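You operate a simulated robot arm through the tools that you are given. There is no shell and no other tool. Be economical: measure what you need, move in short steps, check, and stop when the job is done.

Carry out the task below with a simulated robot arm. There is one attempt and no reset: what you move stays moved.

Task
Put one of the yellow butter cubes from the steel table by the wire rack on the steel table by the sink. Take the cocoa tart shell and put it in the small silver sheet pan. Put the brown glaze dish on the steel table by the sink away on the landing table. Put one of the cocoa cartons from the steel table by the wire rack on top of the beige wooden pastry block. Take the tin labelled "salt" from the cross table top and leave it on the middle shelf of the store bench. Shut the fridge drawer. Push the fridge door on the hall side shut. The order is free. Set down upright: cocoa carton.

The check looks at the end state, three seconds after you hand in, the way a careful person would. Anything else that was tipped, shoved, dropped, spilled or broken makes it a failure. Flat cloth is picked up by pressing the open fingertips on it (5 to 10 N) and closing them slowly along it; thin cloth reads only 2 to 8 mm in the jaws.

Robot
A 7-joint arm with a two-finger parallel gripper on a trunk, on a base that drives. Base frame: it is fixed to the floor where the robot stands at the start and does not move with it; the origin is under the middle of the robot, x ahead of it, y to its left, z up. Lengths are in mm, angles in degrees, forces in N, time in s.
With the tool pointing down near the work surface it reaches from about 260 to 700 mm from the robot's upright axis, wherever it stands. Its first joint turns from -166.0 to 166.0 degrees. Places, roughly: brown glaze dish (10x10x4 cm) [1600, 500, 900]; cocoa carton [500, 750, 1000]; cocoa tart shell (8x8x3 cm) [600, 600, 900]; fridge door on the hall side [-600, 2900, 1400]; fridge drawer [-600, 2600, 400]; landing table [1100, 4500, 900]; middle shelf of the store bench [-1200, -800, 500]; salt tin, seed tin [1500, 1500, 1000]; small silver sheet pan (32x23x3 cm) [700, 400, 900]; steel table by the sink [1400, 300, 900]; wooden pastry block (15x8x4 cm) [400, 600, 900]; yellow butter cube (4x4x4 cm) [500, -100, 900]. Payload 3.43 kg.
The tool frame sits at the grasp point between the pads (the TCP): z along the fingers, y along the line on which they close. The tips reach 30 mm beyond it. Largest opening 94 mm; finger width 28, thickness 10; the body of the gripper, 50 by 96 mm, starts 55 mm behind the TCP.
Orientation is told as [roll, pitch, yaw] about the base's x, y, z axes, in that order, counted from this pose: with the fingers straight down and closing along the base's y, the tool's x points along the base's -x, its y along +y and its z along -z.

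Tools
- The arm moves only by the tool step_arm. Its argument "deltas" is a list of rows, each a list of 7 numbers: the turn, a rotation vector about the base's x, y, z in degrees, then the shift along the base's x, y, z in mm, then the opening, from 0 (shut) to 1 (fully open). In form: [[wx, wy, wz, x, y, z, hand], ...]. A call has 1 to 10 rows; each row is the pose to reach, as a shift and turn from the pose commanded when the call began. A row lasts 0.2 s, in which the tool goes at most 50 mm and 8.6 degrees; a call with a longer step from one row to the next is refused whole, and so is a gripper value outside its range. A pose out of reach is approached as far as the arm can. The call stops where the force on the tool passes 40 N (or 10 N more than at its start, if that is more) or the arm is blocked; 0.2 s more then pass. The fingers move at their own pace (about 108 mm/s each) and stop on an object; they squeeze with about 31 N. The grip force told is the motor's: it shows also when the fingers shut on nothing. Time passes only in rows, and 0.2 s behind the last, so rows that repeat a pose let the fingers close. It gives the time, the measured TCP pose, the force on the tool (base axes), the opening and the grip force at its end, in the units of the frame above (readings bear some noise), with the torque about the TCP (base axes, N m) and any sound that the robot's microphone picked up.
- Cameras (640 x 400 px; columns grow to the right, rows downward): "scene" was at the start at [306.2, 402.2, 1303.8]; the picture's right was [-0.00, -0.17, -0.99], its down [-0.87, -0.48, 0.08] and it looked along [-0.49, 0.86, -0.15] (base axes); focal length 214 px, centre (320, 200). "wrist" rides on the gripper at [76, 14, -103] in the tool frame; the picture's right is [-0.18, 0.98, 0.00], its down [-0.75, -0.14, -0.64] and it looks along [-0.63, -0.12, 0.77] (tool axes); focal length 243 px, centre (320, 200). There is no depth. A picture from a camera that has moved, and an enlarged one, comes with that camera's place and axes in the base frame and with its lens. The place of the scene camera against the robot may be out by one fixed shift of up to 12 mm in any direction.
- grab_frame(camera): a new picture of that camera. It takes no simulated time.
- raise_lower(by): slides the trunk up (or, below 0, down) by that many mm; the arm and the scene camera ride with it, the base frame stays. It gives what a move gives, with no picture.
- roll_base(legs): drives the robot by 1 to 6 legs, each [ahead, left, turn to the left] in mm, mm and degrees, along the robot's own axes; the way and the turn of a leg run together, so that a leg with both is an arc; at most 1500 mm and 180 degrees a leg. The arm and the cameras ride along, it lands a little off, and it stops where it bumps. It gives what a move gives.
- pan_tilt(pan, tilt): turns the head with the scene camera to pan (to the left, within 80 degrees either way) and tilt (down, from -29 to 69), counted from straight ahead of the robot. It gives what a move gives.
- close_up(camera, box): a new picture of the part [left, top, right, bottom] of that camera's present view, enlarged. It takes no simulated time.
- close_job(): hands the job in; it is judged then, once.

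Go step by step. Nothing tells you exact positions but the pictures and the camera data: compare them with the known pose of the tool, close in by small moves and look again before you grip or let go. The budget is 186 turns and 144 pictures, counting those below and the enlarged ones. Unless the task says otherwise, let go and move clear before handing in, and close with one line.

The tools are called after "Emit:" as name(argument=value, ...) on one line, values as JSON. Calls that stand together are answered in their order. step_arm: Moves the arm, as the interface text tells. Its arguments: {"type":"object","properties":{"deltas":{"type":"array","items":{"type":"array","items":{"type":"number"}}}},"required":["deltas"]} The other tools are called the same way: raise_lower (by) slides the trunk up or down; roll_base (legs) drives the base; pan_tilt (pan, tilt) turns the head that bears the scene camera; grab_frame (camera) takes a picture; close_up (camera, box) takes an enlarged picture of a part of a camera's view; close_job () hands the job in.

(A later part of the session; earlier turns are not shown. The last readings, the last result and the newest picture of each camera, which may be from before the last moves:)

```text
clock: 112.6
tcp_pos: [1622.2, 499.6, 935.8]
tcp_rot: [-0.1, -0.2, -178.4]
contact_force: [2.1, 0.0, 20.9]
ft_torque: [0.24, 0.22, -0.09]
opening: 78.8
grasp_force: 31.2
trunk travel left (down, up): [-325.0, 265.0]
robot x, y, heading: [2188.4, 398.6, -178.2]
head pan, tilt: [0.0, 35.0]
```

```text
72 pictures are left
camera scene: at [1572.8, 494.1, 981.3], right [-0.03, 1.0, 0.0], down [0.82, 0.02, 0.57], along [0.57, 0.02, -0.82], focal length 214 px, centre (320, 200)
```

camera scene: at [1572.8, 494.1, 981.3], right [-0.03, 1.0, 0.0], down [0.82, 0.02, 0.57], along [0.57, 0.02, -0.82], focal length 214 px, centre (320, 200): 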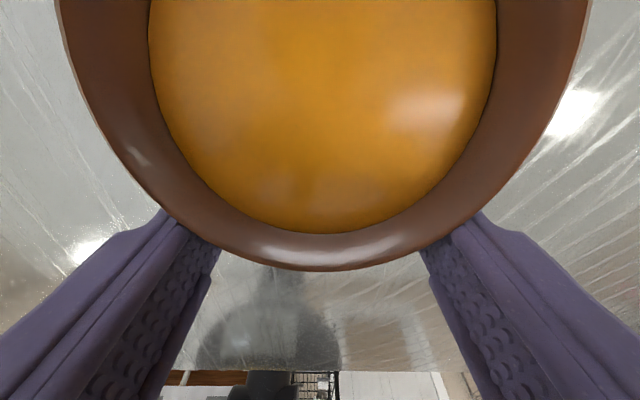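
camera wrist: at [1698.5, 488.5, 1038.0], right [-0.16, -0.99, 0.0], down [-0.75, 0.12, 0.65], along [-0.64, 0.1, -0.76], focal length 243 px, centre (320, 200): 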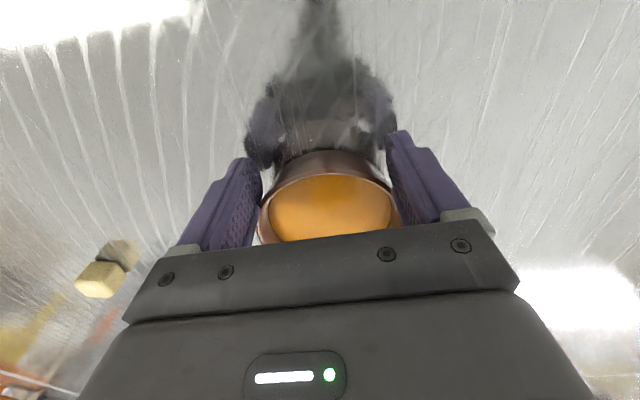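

The dish is held too near its edge. I open, shift 12 mm toward its centre (chord ≈91 mm), and close again.

Emit:
step_arm(deltas=[[0, 0, 0, 0, 0, 2, 0.9], [0, 0, 0, 0, 0, 3, 1], [0, 0, 0, 0, 0, 3, 1], [0, 0, 0, -4, 0, 3, 1], [0, 0, 0, -8, 0, 3, 1], [0, 0, 0, -12, 0, 3, 1]])

Emit:
grab_frame(camera="scene")

```text
clock: 114.0
tcp_pos: [1608.9, 500.5, 936.7]
tcp_rot: [0.1, 0.0, -178.4]
contact_force: [0.1, 0.5, 0.1]
ft_torque: [0.0, 0.0, 0.01]
opening: 94.3
grasp_force: 0.0
trunk travel left (down, up): [-325.0, 265.0]
robot x, y, heading: [2187.6, 403.7, -178.3]
head pan, tilt: [0.0, 35.0]
```

```text
71 pictures are left
camera scene: at [1559.8, 494.2, 982.7], right [-0.03, 1.0, 0.0], down [0.82, 0.02, 0.57], along [0.57, 0.02, -0.82], focal length 214 px, centre (320, 200)
```

scene: 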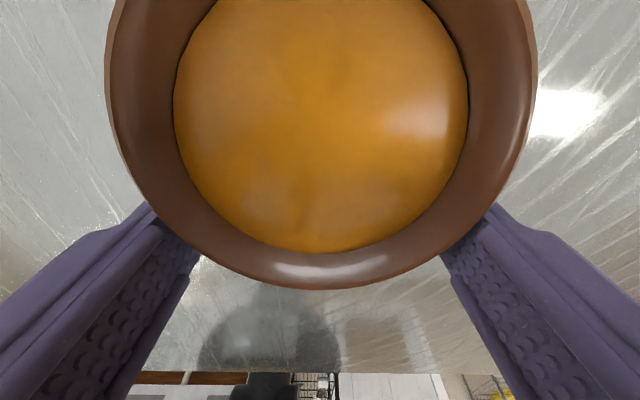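

Good placement (offset ≈11 mm from centre to the pad edge). Close.

Emit:
step_arm(deltas=[[0, 0, 0, 0, 0, 0, 0.95], [0, 0, 0, 0, 0, 0, 0.9], [0, 0, 0, 0, 0, 0, 0.85], [0, 0, 0, 0, 0, 0, 0.8], [0, 0, 0, 0, 0, 0, 0.8]])

Emit:
grab_frame(camera="scene")

```text
clock: 115.2
tcp_pos: [1609.9, 500.1, 937.4]
tcp_rot: [0.0, 0.1, -178.3]
contact_force: [1.4, 0.4, 0.6]
ft_torque: [0.0, -0.04, -0.01]
opening: 85.0
grasp_force: 31.4
trunk travel left (down, up): [-325.0, 265.0]
robot x, y, heading: [2195.6, 397.8, -178.3]
head pan, tilt: [0.0, 35.0]
```

```text
70 pictures are left
camera scene: at [1559.9, 494.3, 982.7], right [-0.03, 1.0, 0.0], down [0.82, 0.02, 0.57], along [0.57, 0.02, -0.82], focal length 214 px, centre (320, 200)
```

scene: 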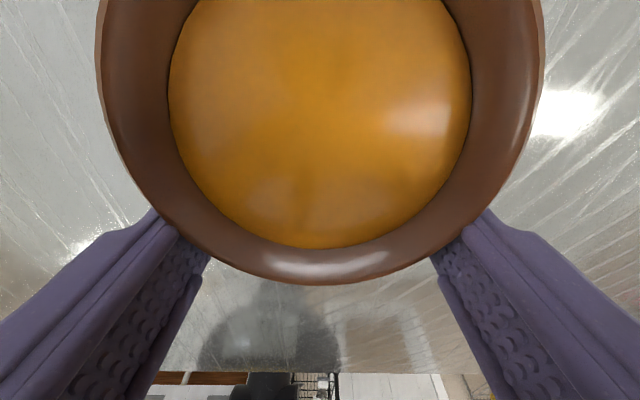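

Held at 85 mm. I lift a little to test the hold.

Emit:
step_arm(deltas=[[0, 0, 0, 0, 0, 5, 0.8], [0, 0, 0, 0, 0, 10, 0.8], [0, 0, 0, 0, 0, 15, 0.8], [0, 0, 0, 0, 0, 20, 0.8], [0, 0, 0, 0, 0, 20, 0.8]])

Emit:
grab_frame(camera="scene")

Emit:
grab_frame(camera="wrist")

```text
clock: 116.4
tcp_pos: [1609.3, 498.3, 956.9]
tcp_rot: [0.0, -0.2, -178.3]
contact_force: [-0.3, -0.9, -0.6]
ft_torque: [0.0, -0.01, -0.01]
opening: 75.3
grasp_force: 0.1
trunk travel left (down, up): [-325.0, 265.0]
robot x, y, heading: [2187.8, 397.6, -178.2]
head pan, tilt: [0.0, 35.0]
```

```text
69 pictures are left
camera scene: at [1559.9, 494.0, 1002.6], right [-0.03, 1.0, 0.0], down [0.82, 0.02, 0.57], along [0.57, 0.02, -0.82], focal length 214 px, centre (320, 200)
```

scene: 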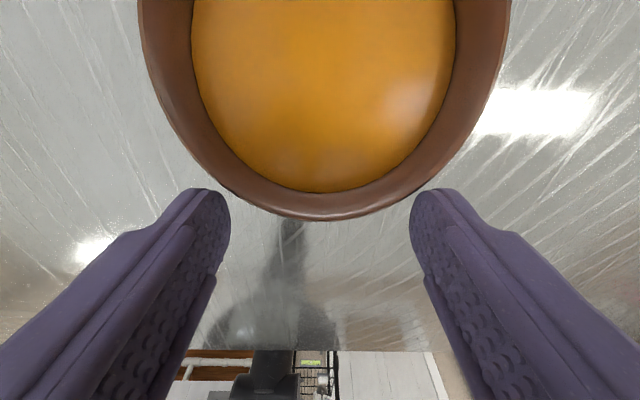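

```text
68 pictures are left
camera wrist: at [1685.4, 488.4, 1059.7], right [-0.16, -0.99, 0.0], down [-0.76, 0.12, 0.64], along [-0.63, 0.1, -0.77], focal length 243 px, centre (320, 200)
```

wrist: 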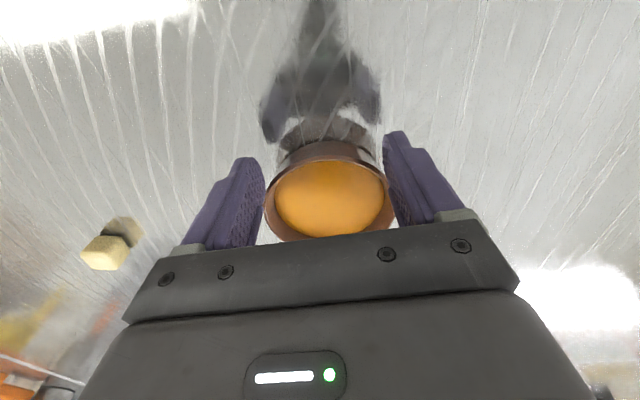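

It slid out on the taper and stayed upright on the table. The alternative is gripping the rim wall like the shell, tilted to match the wall. I look closely at the wall's slope and fill depth.

Emit:
close_up(camera="wrist", box=[240, 100, 420, 250])

```text
2.67 times, centred on (330, 175) of wrist
camera zoom: at [1685.4, 488.4, 1059.7], right [-0.16, -0.99, 0.0], down [-0.76, 0.12, 0.64], along [-0.63, 0.1, -0.77], focal length 647 px, centre (293, 267)
```

zoom: 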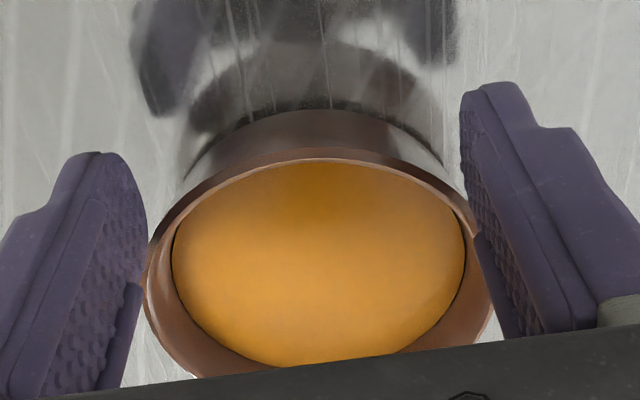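

The dish now sits at ≈[1570,498], and its true width may be just ≤93 mm. I'll try the full diameter: go above its centre and descend very gently.

Emit:
step_arm(deltas=[[0, 0, 0, 0, 0, 20, 1], [0, 0, 0, -17, 0, 25, 1], [0, 0, 0, -34, 0, 25, 1], [0, 0, 0, -34, 0, 25, 1]])

Emit:
grab_frame(camera="scene")

Emit:
grab_frame(camera="wrist")

```text
clock: 117.4
tcp_pos: [1575.7, 500.0, 982.6]
tcp_rot: [0.0, -0.1, -178.4]
contact_force: [-0.2, 0.0, -0.3]
ft_torque: [-0.02, -0.01, 0.02]
opening: 94.2
grasp_force: 0.0
trunk travel left (down, up): [-325.0, 265.0]
robot x, y, heading: [2188.5, 396.0, -178.3]
head pan, tilt: [0.0, 35.0]
```

```text
66 pictures are left
camera scene: at [1526.6, 493.9, 1027.6], right [-0.03, 1.0, 0.0], down [0.82, 0.02, 0.57], along [0.57, 0.02, -0.82], focal length 214 px, centre (320, 200)
```

scene: 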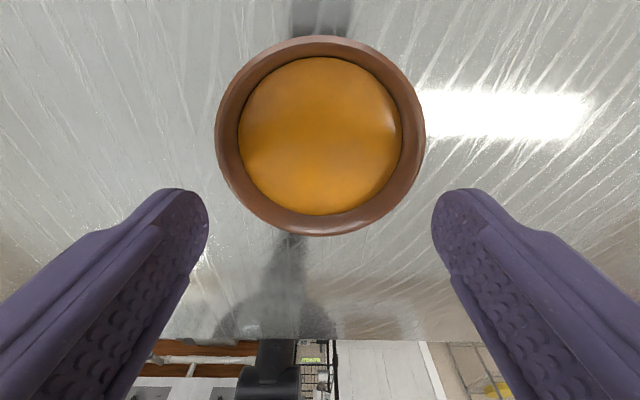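

```text
65 pictures are left
camera wrist: at [1652.2, 488.4, 1084.6], right [-0.16, -0.99, 0.0], down [-0.76, 0.12, 0.64], along [-0.63, 0.1, -0.77], focal length 243 px, centre (320, 200)
```

wrist: 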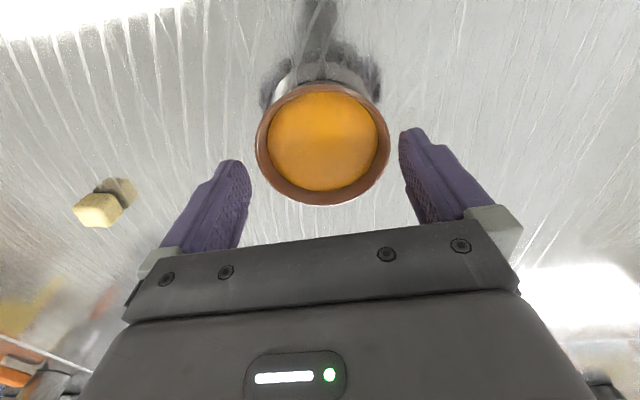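

Centre [1570,499], Ø≈93.5. I place the pads with their edge ~6 mm past centre and descend slowly.

Emit:
step_arm(deltas=[[0, 0, 0, 14, -1, 0, 1], [0, 0, 0, 14, -1, -12, 1], [0, 0, 0, 14, -1, -20, 1], [0, 0, 0, 14, -1, -25, 1], [0, 0, 0, 14, -1, -30, 1], [0, 0, 0, 14, -1, -34, 1], [0, 0, 0, 14, -1, -38, 1]])

Emit:
grab_frame(camera="scene")

```text
clock: 119.0
tcp_pos: [1589.6, 498.9, 945.8]
tcp_rot: [-0.1, 0.0, -178.4]
contact_force: [-0.4, 0.5, 0.0]
ft_torque: [0.0, 0.01, -0.01]
opening: 94.2
grasp_force: 0.1
trunk travel left (down, up): [-325.0, 265.0]
robot x, y, heading: [2188.2, 398.5, -178.3]
head pan, tilt: [0.0, 35.0]
```

```text
64 pictures are left
camera scene: at [1539.4, 493.2, 989.9], right [-0.03, 1.0, 0.0], down [0.82, 0.02, 0.57], along [0.57, 0.02, -0.82], focal length 214 px, centre (320, 200)
```

scene: 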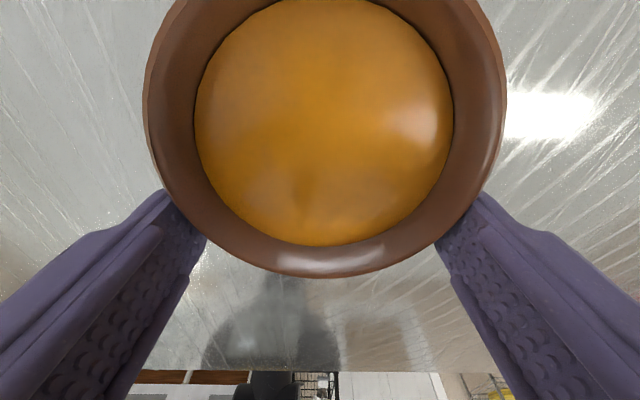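

No contact. I ease further toward the true diameter while low, watching side force.

Emit:
step_arm(deltas=[[0, 0, 0, -4, 0, -3, 1], [0, 0, 0, -8, 0, -5, 1], [0, 0, 0, -12, 0, -7, 1], [0, 0, 0, -16, 0, -8, 1]])

Emit:
grab_frame(camera="scene")

```text
clock: 120.0
tcp_pos: [1572.5, 498.6, 936.2]
tcp_rot: [-0.1, -0.1, -178.4]
contact_force: [1.0, -0.3, 1.3]
ft_torque: [0.04, 0.0, -0.01]
opening: 94.2
grasp_force: 0.1
trunk travel left (down, up): [-325.0, 265.0]
robot x, y, heading: [2190.4, 398.6, -178.6]
head pan, tilt: [0.0, 35.0]
```

```text
63 pictures are left
camera scene: at [1523.6, 493.1, 981.5], right [-0.03, 1.0, 0.0], down [0.82, 0.02, 0.57], along [0.57, 0.02, -0.82], focal length 214 px, centre (320, 200)
```

scene: 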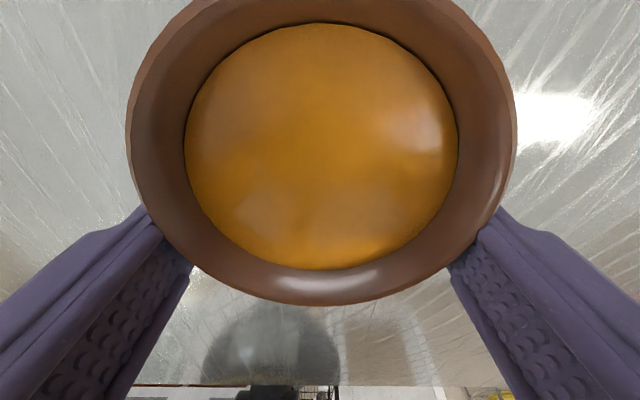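

Emit:
step_arm(deltas=[[0, 0, 0, 0, 0, 0, 0.95], [0, 0, 0, 0, 0, 0, 0.92], [0, 0, 0, 0, 0, 0, 0.89], [0, 0, 0, 0, 0, 0, 0.86], [0, 0, 0, 0, 0, 0, 0.83]])

Emit:
grab_frame(camera="scene")

```text
clock: 121.2
tcp_pos: [1573.0, 499.4, 935.9]
tcp_rot: [0.0, -0.1, -178.4]
contact_force: [1.2, -0.2, 1.0]
ft_torque: [0.0, 0.01, 0.03]
opening: 93.3
grasp_force: 30.7
trunk travel left (down, up): [-325.0, 265.0]
robot x, y, heading: [2190.5, 395.4, -178.3]
head pan, tilt: [0.0, 35.0]
```

```text
62 pictures are left
camera scene: at [1523.4, 493.2, 981.6], right [-0.03, 1.0, 0.0], down [0.82, 0.02, 0.57], along [0.57, 0.02, -0.82], focal length 214 px, centre (320, 200)
```

scene: 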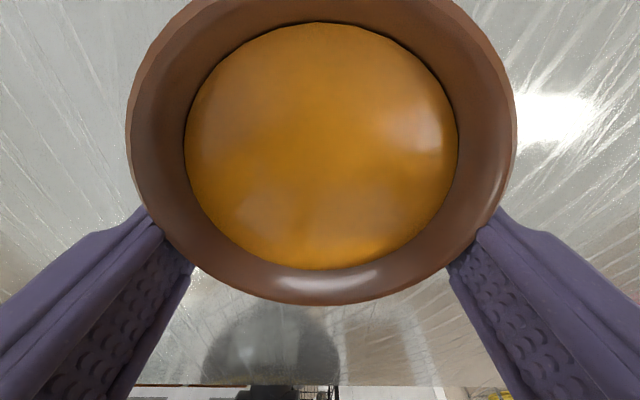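

Now gripped at 93.3 mm, essentially the diameter. Lift test.

Emit:
step_arm(deltas=[[0, 0, 0, 0, 0, 4, 0.8], [0, 0, 0, 0, 0, 8, 0.8], [0, 0, 0, 0, 0, 12, 0.8], [0, 0, 0, 0, 0, 18, 0.8], [0, 0, 0, 0, 0, 25, 0.8], [0, 0, 0, 0, 0, 25, 0.8]])

Emit:
grab_frame(camera="scene")

Emit:
grab_frame(camera="wrist")

```text
clock: 122.6
tcp_pos: [1571.3, 499.1, 960.9]
tcp_rot: [0.1, 0.0, -178.4]
contact_force: [-0.2, -0.2, -2.7]
ft_torque: [-0.02, -0.03, 0.02]
opening: 92.7
grasp_force: 30.9
trunk travel left (down, up): [-325.0, 265.0]
robot x, y, heading: [2186.8, 398.9, -178.3]
head pan, tilt: [0.0, 35.0]
```

```text
61 pictures are left
camera scene: at [1523.2, 492.7, 1006.1], right [-0.03, 1.0, 0.0], down [0.82, 0.02, 0.57], along [0.57, 0.02, -0.82], focal length 214 px, centre (320, 200)
```

scene: 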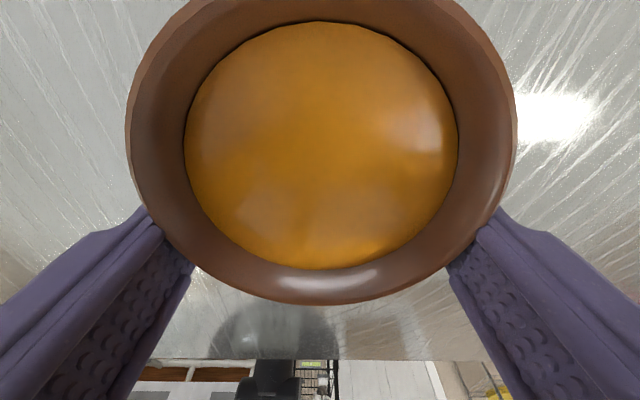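

```text
60 pictures are left
camera wrist: at [1648.7, 487.2, 1063.3], right [-0.16, -0.99, 0.0], down [-0.76, 0.12, 0.64], along [-0.63, 0.1, -0.77], focal length 243 px, centre (320, 200)
```

wrist: 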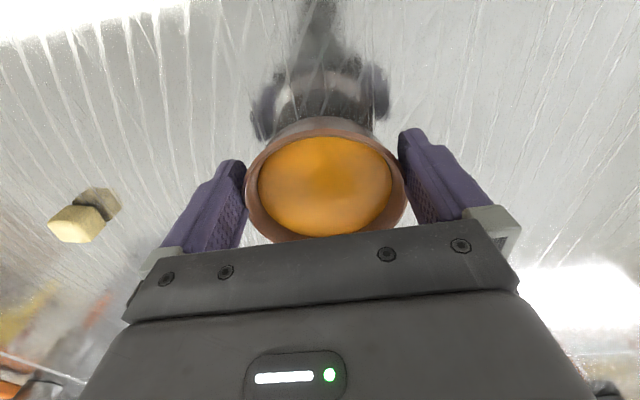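

The dish is securely held and level. I raise and retract, then drive along +y and look around for the route to the landing table.

Emit:
step_arm(deltas=[[0, 0, 0, 0, 0, 40, 0.8], [0, 0, 0, 0, 0, 80, 0.8], [0, 0, 0, 40, -12, 100, 0.8], [0, 0, 0, 80, -25, 120, 0.8], [0, 0, 0, 120, -38, 130, 0.8], [0, 0, 0, 160, -50, 140, 0.8], [0, 0, 0, 200, -63, 150, 0.8], [0, 0, 0, 240, -76, 150, 0.8], [0, 0, 0, 275, -88, 150, 0.8], [0, 0, 0, 305, -98, 150, 0.8]])

Emit:
roll_base(legs=[[0, -800, 0]])

Emit:
pan_tilt(pan=-75, tilt=5)

Emit:
grab_frame(camera="scene")

Emit:
pan_tilt(pan=-15, tilt=-29)

Emit:
grab_frame(camera="scene")

```text
clock: 124.8
tcp_pos: [1880.2, 400.9, 1112.9]
tcp_rot: [-0.1, -0.2, -178.3]
contact_force: [0.5, 0.8, -2.5]
ft_torque: [0.01, -0.02, -0.02]
opening: 91.3
grasp_force: 31.2
trunk travel left (down, up): [-325.0, 265.0]
robot x, y, heading: [2187.9, 396.3, -178.1]
head pan, tilt: [0.0, 35.0]
```

```text
clock: 129.0
tcp_pos: [1860.4, 1186.0, 1111.2]
tcp_rot: [-0.1, -0.1, -178.9]
contact_force: [0.1, -0.6, -1.7]
ft_torque: [0.04, -0.05, 0.0]
opening: 91.4
grasp_force: 31.0
trunk travel left (down, up): [-325.0, 265.0]
robot x, y, heading: [2171.2, 1177.2, -178.8]
head pan, tilt: [0.0, 35.0]
```

```text
clock: 130.4
tcp_pos: [1862.0, 1186.8, 1111.8]
tcp_rot: [0.0, -0.1, -179.0]
contact_force: [-0.8, 0.0, -2.4]
ft_torque: [-0.01, -0.02, 0.01]
opening: 91.2
grasp_force: 30.8
trunk travel left (down, up): [-325.0, 265.0]
robot x, y, heading: [2169.1, 1180.3, -178.7]
head pan, tilt: [-75.0, 5.0]
```

```text
59 pictures are left
camera scene: at [1761.6, 1268.0, 1221.5], right [0.0, 0.26, 0.97], down [1.0, -0.06, 0.02], along [0.07, 0.96, -0.26], focal length 214 px, centre (320, 200)
```

scene: 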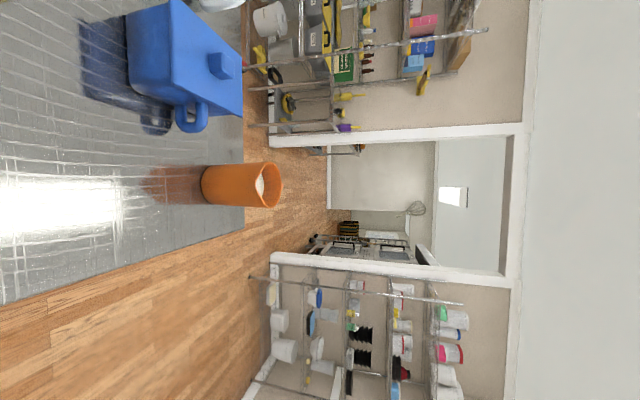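

```text
clock: 131.7
tcp_pos: [1860.9, 1184.6, 1110.8]
tcp_rot: [0.1, -0.1, -178.9]
contact_force: [0.2, 0.0, -2.5]
ft_torque: [-0.02, 0.0, -0.01]
opening: 91.1
grasp_force: 30.9
trunk travel left (down, up): [-325.0, 265.0]
robot x, y, heading: [2169.3, 1179.0, -178.9]
head pan, tilt: [-15.0, -28.6]
```

```text
58 pictures are left
camera scene: at [1715.0, 1195.8, 1180.7], right [-0.02, 0.97, 0.26], down [0.87, 0.14, -0.46], along [-0.48, 0.22, -0.85], focal length 214 px, centre (320, 200)
```

scene: 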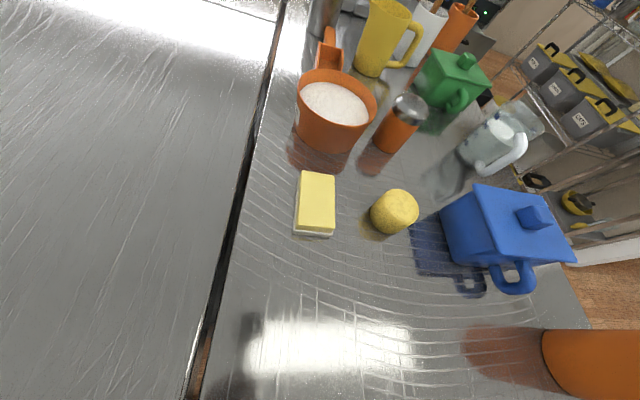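

The doorway toward the landing table is at y≈3600 (x≈1280–2600); the way along x≈2170 is clear. I check the dish, then drive on.

Emit:
roll_base(legs=[[0, -1400, 0]])

Emit:
grab_frame(camera="wrist")

Emit:
pan_tilt(pan=-70, tilt=-15)

Emit:
grab_frame(camera="scene")

```text
clock: 138.8
tcp_pos: [1824.8, 2599.7, 1111.7]
tcp_rot: [-0.1, -0.1, -178.3]
contact_force: [0.6, 0.1, -2.1]
ft_torque: [0.02, -0.02, 0.01]
opening: 90.7
grasp_force: 30.9
trunk travel left (down, up): [-325.0, 265.0]
robot x, y, heading: [2130.0, 2598.3, -178.3]
head pan, tilt: [-15.0, -28.6]
```

```text
57 pictures are left
camera wrist: at [1901.0, 2588.9, 1214.3], right [-0.15, -0.99, 0.0], down [-0.76, 0.12, 0.64], along [-0.64, 0.1, -0.77], focal length 243 px, centre (320, 200)
```

wrist: 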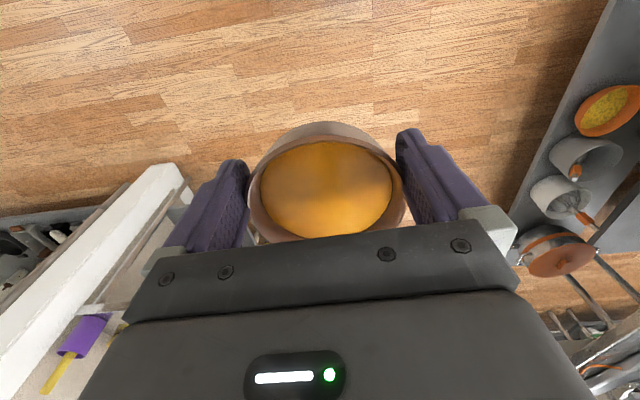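

```text
clock: 140.0
tcp_pos: [1825.6, 2599.0, 1111.7]
tcp_rot: [0.0, -0.1, -178.3]
contact_force: [-0.1, -0.7, -2.3]
ft_torque: [0.01, -0.06, 0.0]
opening: 90.8
grasp_force: 31.0
trunk travel left (down, up): [-325.0, 265.0]
robot x, y, heading: [2133.8, 2593.2, -178.3]
head pan, tilt: [-70.0, -15.0]
```

```text
56 pictures are left
camera scene: at [1694.6, 2667.1, 1217.8], right [-0.01, 0.34, 0.94], down [0.96, 0.27, -0.09], along [-0.29, 0.9, -0.33], focal length 214 px, centre (320, 200)
```

scene: 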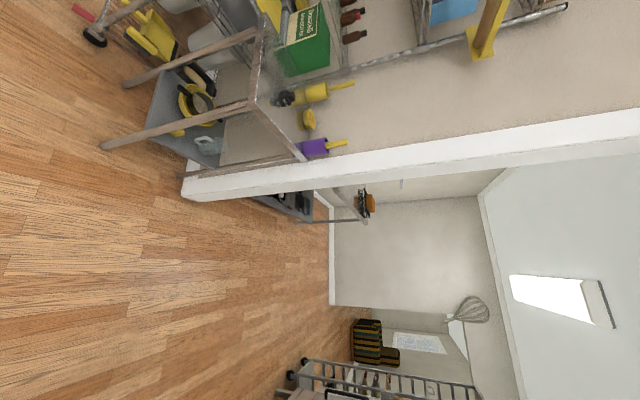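

The way through the doorway is clear. Drive on through to y≈4100.

Emit:
roll_base(legs=[[0, -1500, 0]])

Emit:
pan_tilt(pan=-30, tilt=-29)

Emit:
grab_frame(camera="scene")

Emit:
grab_frame(camera="wrist")

```text
clock: 147.4
tcp_pos: [1795.8, 4099.2, 1112.7]
tcp_rot: [0.0, -0.2, -179.6]
contact_force: [0.6, 0.6, -1.9]
ft_torque: [-0.02, -0.04, 0.03]
opening: 90.1
grasp_force: 30.7
trunk travel left (down, up): [-325.0, 265.0]
robot x, y, heading: [2102.3, 4085.6, -179.5]
head pan, tilt: [-70.0, -15.0]
```

```text
clock: 148.5
tcp_pos: [1796.0, 4099.3, 1112.2]
tcp_rot: [0.0, -0.2, -179.6]
contact_force: [0.1, -0.4, -2.9]
ft_torque: [-0.01, -0.04, 0.02]
opening: 90.2
grasp_force: 31.1
trunk travel left (down, up): [-325.0, 265.0]
robot x, y, heading: [2106.3, 4088.2, -179.8]
head pan, tilt: [-30.0, -28.6]
```

```text
55 pictures are left
camera scene: at [1650.2, 4127.1, 1187.4], right [-0.01, 0.87, 0.5], down [0.88, 0.25, -0.42], along [-0.48, 0.44, -0.76], focal length 214 px, centre (320, 200)
```

scene: 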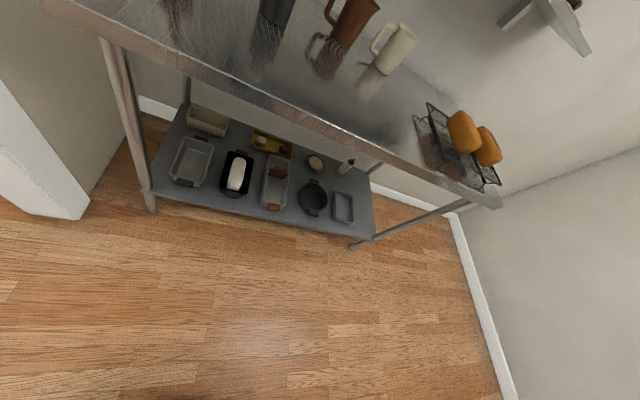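

```text
54 pictures are left
camera wrist: at [1872.0, 4086.0, 1214.3], right [-0.18, -0.98, 0.0], down [-0.75, 0.14, 0.64], along [-0.63, 0.11, -0.77], focal length 243 px, centre (320, 200)
```

wrist: 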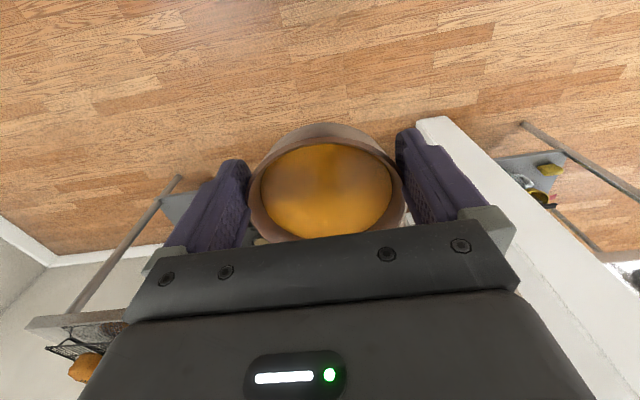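

Landing table: front edge x≈1280, y 3870–5080, with free space around [1180,4400]. I drive into position.

Emit:
roll_base(legs=[[350, -310, 0]])

Emit:
pan_tilt(pan=0, tilt=-15)

Emit:
grab_frame(camera="scene")

```text
clock: 151.3
tcp_pos: [1443.4, 4406.2, 1111.8]
tcp_rot: [0.0, 0.1, -179.6]
contact_force: [0.0, -0.1, -2.2]
ft_torque: [0.01, -0.02, 0.01]
opening: 90.2
grasp_force: 31.0
trunk travel left (down, up): [-325.0, 265.0]
robot x, y, heading: [1752.0, 4398.0, -179.6]
head pan, tilt: [-30.0, -28.6]
```

```text
clock: 152.2
tcp_pos: [1443.3, 4406.4, 1111.6]
tcp_rot: [0.1, -0.1, -179.6]
contact_force: [0.9, 0.6, -2.4]
ft_torque: [-0.03, -0.07, -0.03]
opening: 90.1
grasp_force: 31.0
trunk travel left (down, up): [-325.0, 265.0]
robot x, y, heading: [1749.5, 4398.6, -179.4]
head pan, tilt: [0.0, -15.0]
```

```text
53 pictures are left
camera scene: at [1314.6, 4401.7, 1164.9], right [-0.01, 1.0, 0.0], down [0.97, 0.01, -0.26], along [-0.26, 0.0, -0.97], focal length 214 px, centre (320, 200)
```

scene: 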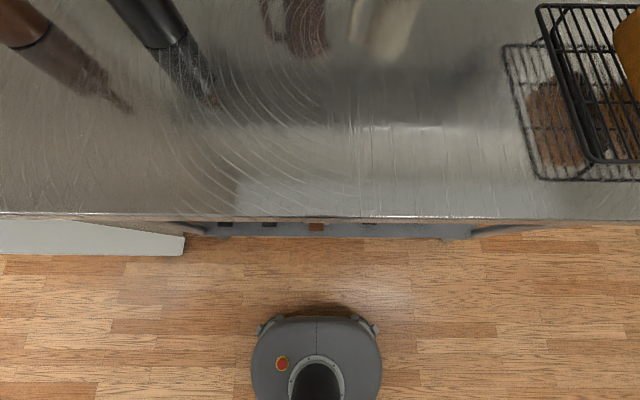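

The spot ahead at [1175,4405] is free. I move over it and start lowering.

Emit:
step_arm(deltas=[[0, 0, 0, -40, 0, 0, 0.8], [0, 0, 0, -80, 0, 0, 0.8], [0, 0, 0, -120, 0, 0, 0.8], [0, 0, 0, -160, 0, 0, 0.8], [0, 0, 0, -200, 0, -20, 0.8], [0, 0, 0, -235, 0, -50, 0.8], [0, 0, 0, -268, 0, -80, 0.8], [0, 0, 0, -268, 0, -110, 0.8], [0, 0, 0, -268, 0, -140, 0.8]])

Emit:
pan_tilt(pan=0, tilt=35)

Emit:
grab_frame(camera="scene")

Emit:
grab_frame(camera="wrist")

```text
clock: 154.2
tcp_pos: [1172.3, 4406.1, 972.4]
tcp_rot: [0.0, 0.0, -179.6]
contact_force: [-0.3, 0.3, -2.2]
ft_torque: [-0.04, -0.07, 0.01]
opening: 88.3
grasp_force: 31.0
trunk travel left (down, up): [-325.0, 265.0]
robot x, y, heading: [1749.9, 4396.8, -179.5]
head pan, tilt: [0.0, -15.0]
```

```text
clock: 155.4
tcp_pos: [1173.2, 4405.6, 972.7]
tcp_rot: [0.0, 0.0, -179.6]
contact_force: [-0.1, -0.1, -3.7]
ft_torque: [-0.02, -0.03, 0.0]
opening: 88.1
grasp_force: 31.1
trunk travel left (down, up): [-325.0, 265.0]
robot x, y, heading: [1752.0, 4396.2, -179.6]
head pan, tilt: [0.0, 35.0]
```

```text
52 pictures are left
camera scene: at [1124.2, 4401.0, 1017.7], right [-0.01, 1.0, 0.0], down [0.82, 0.01, 0.57], along [0.57, 0.0, -0.82], focal length 214 px, centre (320, 200)
```

scene: 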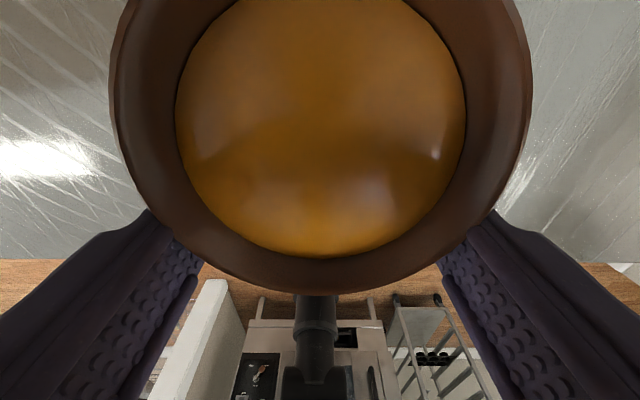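

```text
51 pictures are left
camera wrist: at [1249.5, 4392.7, 1074.8], right [-0.18, -0.98, 0.0], down [-0.75, 0.14, 0.64], along [-0.63, 0.11, -0.77], focal length 243 px, centre (320, 200)
```

wrist: 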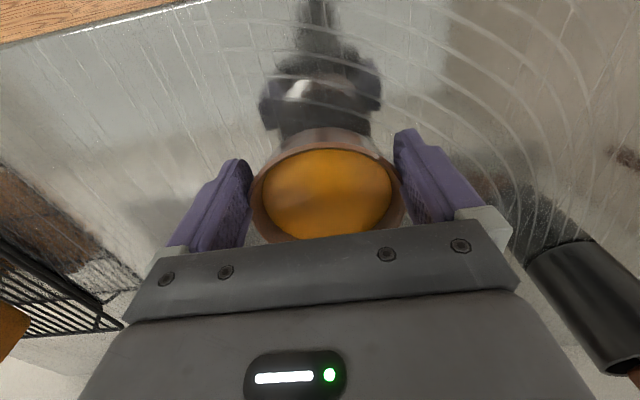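

The grip is creeping, so I lower promptly onto the table.

Emit:
step_arm(deltas=[[0, 0, 0, 0, 0, -15, 0.8], [0, 0, 0, 0, 0, -27, 0.8], [0, 0, 0, 0, 0, -32, 0.8], [0, 0, 0, 0, 0, -35, 0.8], [0, 0, 0, 0, 0, -37, 0.8]])

Emit:
grab_frame(camera="wrist")

```text
clock: 156.6
tcp_pos: [1174.1, 4408.1, 936.5]
tcp_rot: [0.0, -0.2, -179.6]
contact_force: [1.5, 1.0, 12.4]
ft_torque: [-0.22, 0.51, 0.02]
opening: 87.9
grasp_force: 31.4
trunk travel left (down, up): [-325.0, 265.0]
robot x, y, heading: [1748.5, 4397.8, -179.6]
head pan, tilt: [0.0, 35.0]
```

```text
50 pictures are left
camera wrist: at [1250.6, 4393.9, 1038.9], right [-0.18, -0.98, 0.0], down [-0.75, 0.14, 0.65], along [-0.64, 0.11, -0.76], focal length 243 px, centre (320, 200)
```

wrist: 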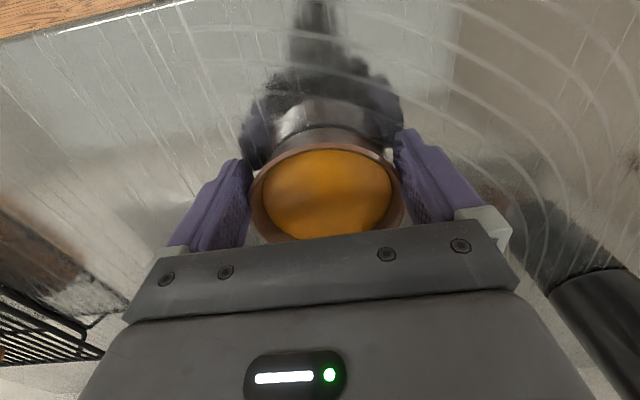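

Contact with the table. Release and rise straight up.

Emit:
step_arm(deltas=[[0, 0, 0, 0, 0, 0, 0.88], [0, 0, 0, 0, 0, 0, 1], [0, 0, 0, 0, 0, 0, 1], [0, 0, 0, 6, 0, 0, 1], [0, 0, 0, 12, 0, 2, 1], [0, 0, 0, 12, 0, 20, 1], [0, 0, 0, 12, 0, 50, 1], [0, 0, 0, 12, 0, 90, 1], [0, 0, 0, 12, 0, 135, 1]])

Emit:
grab_frame(camera="scene")

```text
clock: 158.6
tcp_pos: [1187.4, 4407.2, 1070.6]
tcp_rot: [0.0, 0.0, -179.6]
contact_force: [0.0, -0.6, -0.4]
ft_torque: [-0.02, 0.01, -0.03]
opening: 93.9
grasp_force: 0.0
trunk travel left (down, up): [-325.0, 265.0]
robot x, y, heading: [1752.3, 4394.1, -179.4]
head pan, tilt: [0.0, 35.0]
```

```text
49 pictures are left
camera scene: at [1138.0, 4402.4, 1115.7], right [-0.01, 1.0, 0.0], down [0.82, 0.01, 0.57], along [0.57, 0.0, -0.82], focal length 214 px, centre (320, 200)
```

scene: 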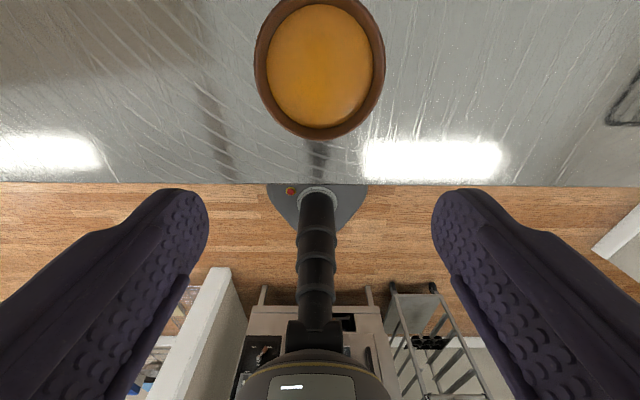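

Dish is on the landing table. I retract, back off, and drive back through the doorway to the +y side of the cross table, facing it.

Emit:
step_arm(deltas=[[0, 0, 0, 45, 0, 15, 1], [0, 0, 0, 90, 0, 30, 1], [0, 0, 0, 135, 0, 45, 1], [0, 0, 0, 180, 0, 60, 1], [0, 0, 0, 225, 0, 75, 1], [0, 0, 0, 255, 0, 90, 1]])

Emit:
roll_base(legs=[[-300, 0, 0], [0, 1100, 0], [0, 1100, 0], [0, 0, 90]])

Emit:
pan_tilt(pan=-45, tilt=-29)

Emit:
grab_frame(camera="scene")

```text
clock: 160.0
tcp_pos: [1441.8, 4406.2, 1161.6]
tcp_rot: [-0.1, -0.1, -179.5]
contact_force: [0.4, -0.1, -0.7]
ft_torque: [0.02, 0.02, 0.02]
opening: 94.2
grasp_force: 0.0
trunk travel left (down, up): [-325.0, 265.0]
robot x, y, heading: [1753.3, 4399.6, -179.3]
head pan, tilt: [0.0, 35.0]
```

```text
clock: 176.4
tcp_pos: [2065.0, 1898.8, 1162.6]
tcp_rot: [0.1, 0.0, -89.0]
contact_force: [0.4, -0.3, 0.4]
ft_torque: [-0.03, 0.01, -0.03]
opening: 93.9
grasp_force: 0.0
trunk travel left (down, up): [-325.0, 265.0]
robot x, y, heading: [2071.6, 2210.5, -88.8]
head pan, tilt: [0.0, 35.0]
```

```text
clock: 177.7
tcp_pos: [2065.1, 1899.2, 1162.1]
tcp_rot: [0.0, 0.0, -89.1]
contact_force: [-0.8, 0.1, 0.0]
ft_torque: [0.0, 0.01, 0.02]
opening: 94.0
grasp_force: 0.0
trunk travel left (down, up): [-325.0, 265.0]
robot x, y, heading: [2073.0, 2209.0, -89.0]
head pan, tilt: [-45.0, -28.6]
```

```text
48 pictures are left
camera scene: at [2025.3, 1743.3, 1247.7], right [-0.71, -0.01, 0.71], down [-0.35, 0.87, -0.34], along [-0.61, -0.49, -0.62], focal length 214 px, centre (320, 200)
```

scene: 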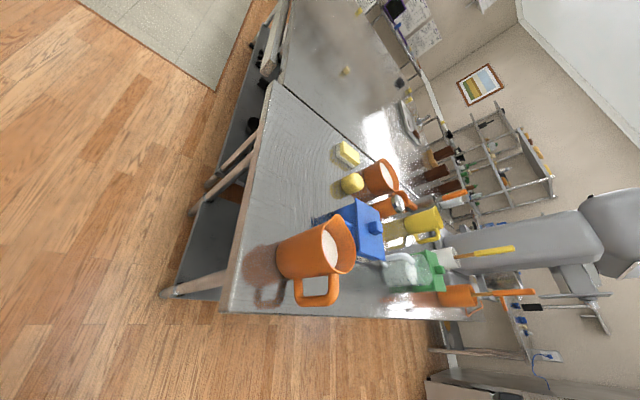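

Cross table spans x≈1012–1876, y≈1100–1733; the blue and green lidded canisters are the likely tins. I move along to face the blue one and read labels.

Emit:
roll_base(legs=[[0, -420, 0]])

Emit:
pan_tilt(pan=0, tilt=-29)

Emit:
grab_frame(camera="scene")

```text
clock: 180.3
tcp_pos: [1645.7, 1891.2, 1163.3]
tcp_rot: [0.0, -0.1, -88.7]
contact_force: [-0.4, -1.0, 0.0]
ft_torque: [0.0, 0.0, 0.01]
opening: 93.9
grasp_force: 0.0
trunk travel left (down, up): [-325.0, 265.0]
robot x, y, heading: [1647.4, 2200.1, -88.6]
head pan, tilt: [-45.0, -28.6]
```

```text
clock: 181.4
tcp_pos: [1646.1, 1889.6, 1161.2]
tcp_rot: [0.0, 0.0, -88.8]
contact_force: [-0.5, 1.1, 0.3]
ft_torque: [0.0, -0.01, 0.01]
opening: 94.0
grasp_force: 0.0
trunk travel left (down, up): [-325.0, 265.0]
robot x, y, heading: [1652.3, 2201.5, -88.9]
head pan, tilt: [0.0, -28.6]
```

```text
47 pictures are left
camera scene: at [1653.5, 1735.7, 1228.2], right [-1.0, -0.02, 0.0], down [-0.02, 0.88, -0.48], along [0.01, -0.48, -0.88], focal length 214 px, centre (320, 200)
```

scene: 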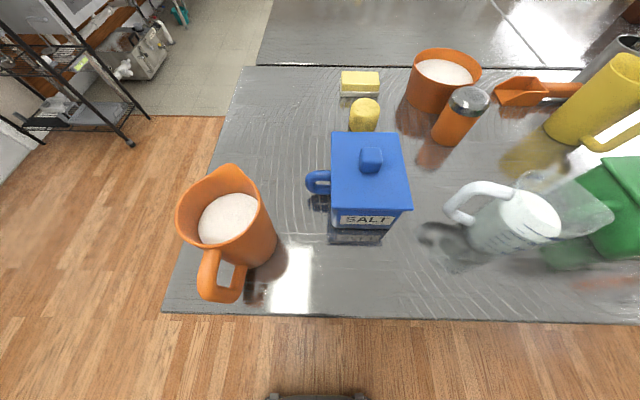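

The blue canister is labelled SALT at ≈[1589,1550]; it's about 105×125 mm with a lid knob on top and a handle on its +x side. I zoom in on the knob.

Emit:
close_up(camera="scene", box=[280, 110, 440, 250])

```text
2.86 times, centred on (360, 180) of scene
camera zoom: at [1653.5, 1735.7, 1228.2], right [-1.0, -0.02, 0.0], down [-0.02, 0.88, -0.48], along [0.01, -0.48, -0.88], focal length 613 px, centre (206, 257)
```

zoom: 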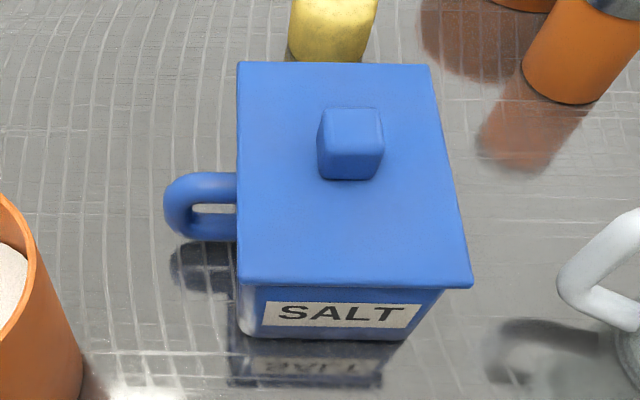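

The body is too wide for the gripper, but the knob (~28 mm) is graspable and keeps it upright. I'll tilt the tool 45° forward (useful for the shelf later) and approach the knob.

Emit:
step_arm(deltas=[[-8, 0, 0, -10, 0, 10, 1], [-16, 0, 0, -20, 0, 20, 1], [-24, 0, 0, -30, 0, 20, 1], [-32, 0, 0, -40, 0, 20, 1], [-40, 0, 0, -50, 0, 20, 1], [-45, 0, 0, -52, -30, 20, 1], [-45, 0, 0, -52, -75, 15, 0.7], [-45, 0, 0, -52, -120, 10, 0.7], [-45, 0, 0, -52, -165, 5, 0.7], [-45, 0, 0, -52, -200, 0, 0.7]])

Emit:
pan_tilt(pan=0, tilt=35)

Emit:
grab_frame(camera="scene")

Emit:
grab_frame(camera="wrist")

```text
clock: 183.6
tcp_pos: [1595.5, 1688.0, 1164.5]
tcp_rot: [-1.2, -45.0, -88.3]
contact_force: [0.5, 0.8, 0.6]
ft_torque: [0.02, 0.01, -0.03]
opening: 65.8
grasp_force: 0.0
out of reach, approached as far as the arm can: row 1, 2, 3, 4, 5, 6, 7, 8
trunk travel left (down, up): [-325.0, 265.0]
robot x, y, heading: [1652.7, 2200.5, -88.7]
head pan, tilt: [0.0, -28.6]
```

```text
clock: 184.9
tcp_pos: [1595.6, 1689.3, 1163.3]
tcp_rot: [-1.2, -45.0, -88.2]
contact_force: [0.2, -0.3, 0.7]
ft_torque: [-0.02, 0.02, -0.01]
opening: 66.0
grasp_force: 0.0
trunk travel left (down, up): [-325.0, 265.0]
robot x, y, heading: [1650.7, 2199.5, -89.0]
head pan, tilt: [0.0, 35.0]
```

```text
45 pictures are left
camera scene: at [1601.1, 1676.7, 1234.5], right [-1.0, -0.01, 0.01], down [-0.02, 0.98, -0.18], along [-0.01, -0.18, -0.98], focal length 214 px, centre (320, 200)
```

scene: 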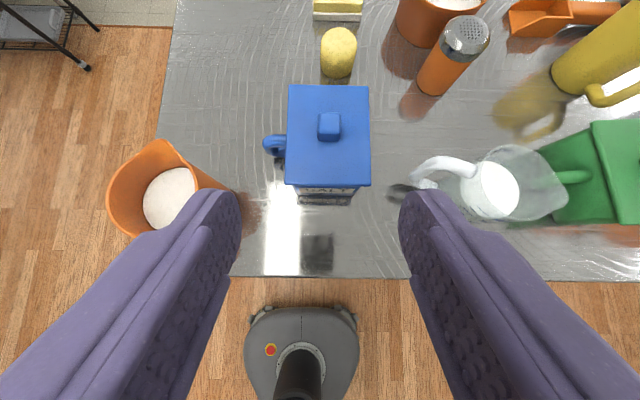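

```text
44 pictures are left
camera wrist: at [1607.8, 1816.7, 1181.7], right [0.99, -0.12, 0.12], down [-0.13, -0.08, 0.99], along [-0.11, -0.99, -0.09], focal length 243 px, centre (320, 200)
```

wrist: 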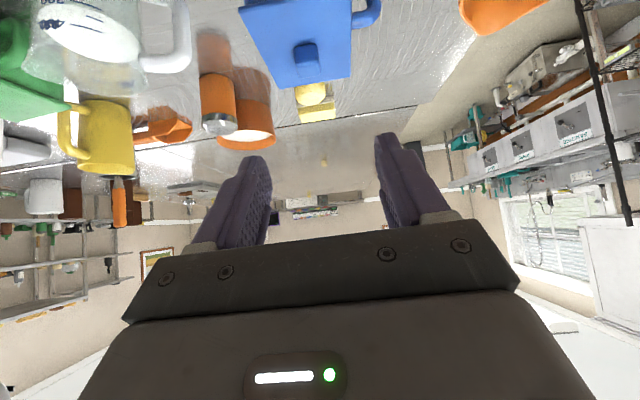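

Knob centre ≈[1591,1546,998], lid top ≈988. I approach diagonally, stopping short to verify.

Emit:
step_arm(deltas=[[0, 0, 0, -1, -28, -30, 0.7], [0, 0, 0, -2, -56, -60, 0.7], [0, 0, 0, -3, -84, -90, 0.7], [0, 0, 0, -4, -110, -115, 0.7]])

Emit:
grab_frame(camera="scene")

Emit:
grab_frame(camera="wrist")

```text
clock: 185.9
tcp_pos: [1589.5, 1577.6, 1047.0]
tcp_rot: [-1.2, -45.1, -88.2]
contact_force: [-0.1, -0.2, -1.2]
ft_torque: [0.0, 0.0, 0.01]
opening: 66.0
grasp_force: 0.0
trunk travel left (down, up): [-325.0, 265.0]
robot x, y, heading: [1646.0, 2198.3, -88.6]
head pan, tilt: [0.0, 35.0]
```

```text
43 pictures are left
camera scene: at [1594.9, 1565.3, 1117.7], right [-1.0, -0.01, 0.01], down [-0.02, 0.98, -0.17], along [-0.01, -0.17, -0.98], focal length 214 px, centre (320, 200)
```

scene: 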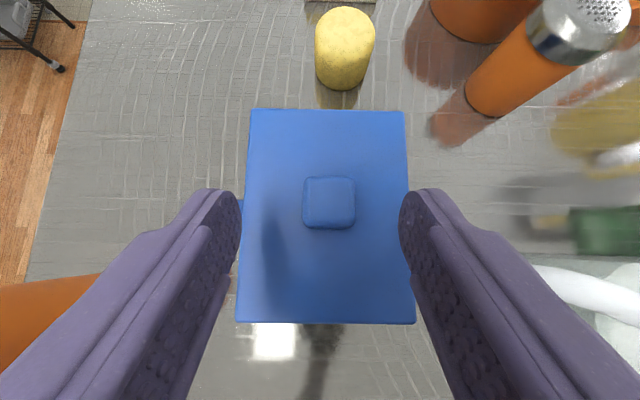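

```text
42 pictures are left
camera wrist: at [1601.6, 1705.3, 1064.9], right [0.99, -0.12, 0.12], down [-0.13, -0.08, 0.99], along [-0.11, -0.99, -0.09], focal length 243 px, centre (320, 200)
```

wrist: 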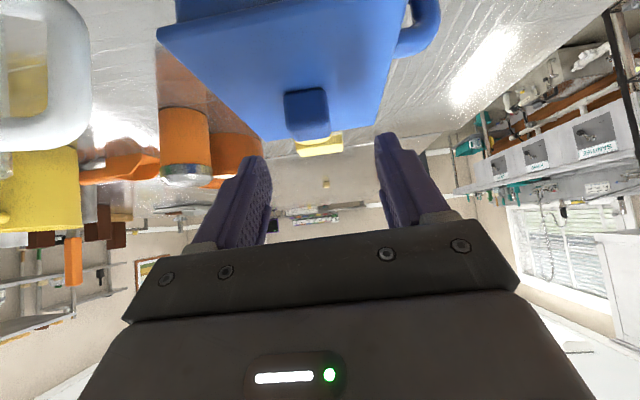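

Knob at ≈[1590,1548], lid top ≈994. Final approach and close on the knob.

Emit:
step_arm(deltas=[[0, 0, 0, 0, -9, -12, 0.7], [0, 0, 0, 0, -17, -22, 0.7], [0, 0, 0, 0, -17, -22, 0.55], [0, 0, 0, 0, -17, -22, 0.4], [0, 0, 0, 0, -17, -22, 0.25], [0, 0, 0, 0, -17, -22, 0.15], [0, 0, 0, 0, -17, -22, 0.15]])

Emit:
grab_frame(camera="scene")

```text
clock: 187.6
tcp_pos: [1589.5, 1562.5, 1025.0]
tcp_rot: [-1.2, -44.9, -88.3]
contact_force: [-4.2, -0.6, 0.7]
ft_torque: [-0.1, 0.14, -0.06]
opening: 26.7
grasp_force: 30.7
trunk travel left (down, up): [-325.0, 265.0]
robot x, y, heading: [1648.7, 2199.1, -89.0]
head pan, tilt: [0.0, 35.0]
heard: snap
```

```text
41 pictures are left
camera scene: at [1594.5, 1549.4, 1095.7], right [-1.0, -0.01, 0.01], down [-0.02, 0.98, -0.17], along [-0.01, -0.17, -0.98], focal length 214 px, centre (320, 200)
```

scene: 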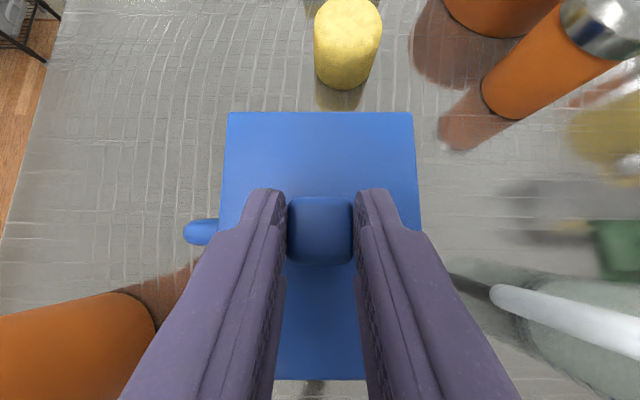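

A snap was heard on closing—perhaps just the lid seating. I lift very slightly and check what comes along.

Emit:
step_arm(deltas=[[0, 0, 0, 0, 0, 5, 0.15], [0, 0, 0, 0, 0, 10, 0.15], [0, 0, 0, 0, 0, 18, 0.15], [0, 0, 0, 0, 0, 18, 0.15]])

Emit:
grab_frame(camera="scene")

Emit:
grab_frame(camera="wrist")

```text
clock: 188.6
tcp_pos: [1590.0, 1562.0, 1041.9]
tcp_rot: [-1.2, -45.0, -88.3]
contact_force: [-1.0, -0.2, 0.7]
ft_torque: [-0.01, 0.02, 0.01]
opening: 26.5
grasp_force: 31.2
trunk travel left (down, up): [-325.0, 265.0]
robot x, y, heading: [1649.4, 2203.2, -88.8]
head pan, tilt: [0.0, 35.0]
```

```text
40 pictures are left
camera scene: at [1596.1, 1549.9, 1113.1], right [-1.0, -0.01, 0.01], down [-0.02, 0.98, -0.17], along [-0.01, -0.17, -0.98], focal length 214 px, centre (320, 200)
```

scene: 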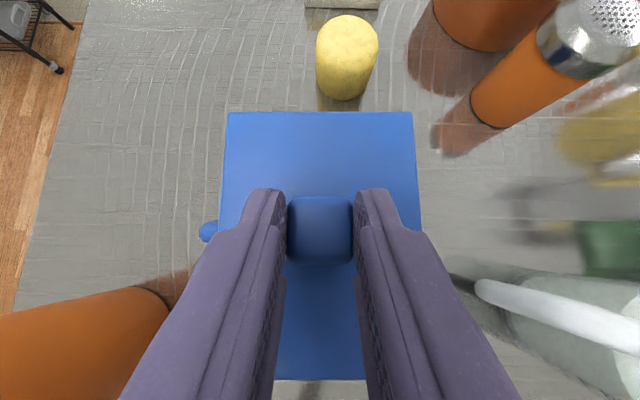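

```text
39 pictures are left
camera wrist: at [1602.7, 1689.8, 1060.4], right [0.99, -0.12, 0.12], down [-0.13, -0.08, 0.99], along [-0.1, -0.99, -0.09], focal length 243 px, centre (320, 200)
```

wrist: 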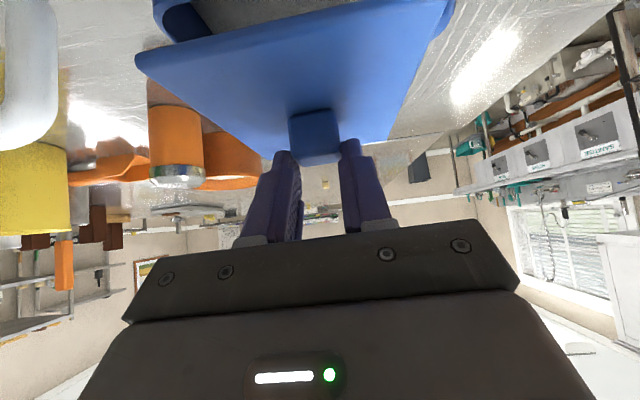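

Only the lid came up (it un-snapped), so I set it straight back down and press it lightly home.

Emit:
step_arm(deltas=[[0, 0, 0, 0, 0, -6, 0.15], [0, 0, 0, 0, 0, -12, 0.15], [0, 0, 0, 0, 0, -16, 0.15], [0, 0, 0, 0, 0, -18, 0.15], [0, 0, 0, 0, 0, -20, 0.15]])

Emit:
grab_frame(camera="wrist")

```text
clock: 189.8
tcp_pos: [1588.2, 1562.9, 1026.2]
tcp_rot: [-1.3, -45.5, -88.4]
contact_force: [-7.7, -3.2, 29.3]
ft_torque: [-0.22, -0.2, 0.02]
opening: 26.9
grasp_force: 30.8
trunk travel left (down, up): [-325.0, 265.0]
robot x, y, heading: [1649.7, 2198.5, -88.8]
head pan, tilt: [0.0, 35.0]
```

```text
38 pictures are left
camera wrist: at [1601.0, 1689.8, 1042.9], right [0.99, -0.12, 0.12], down [-0.12, -0.07, 0.99], along [-0.11, -0.99, -0.09], focal length 243 px, centre (320, 200)
```

wrist: 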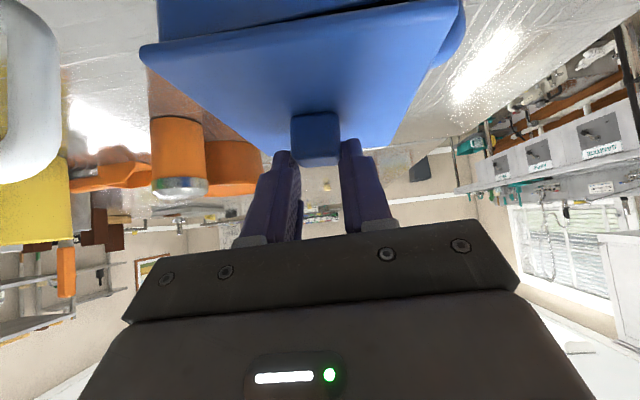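

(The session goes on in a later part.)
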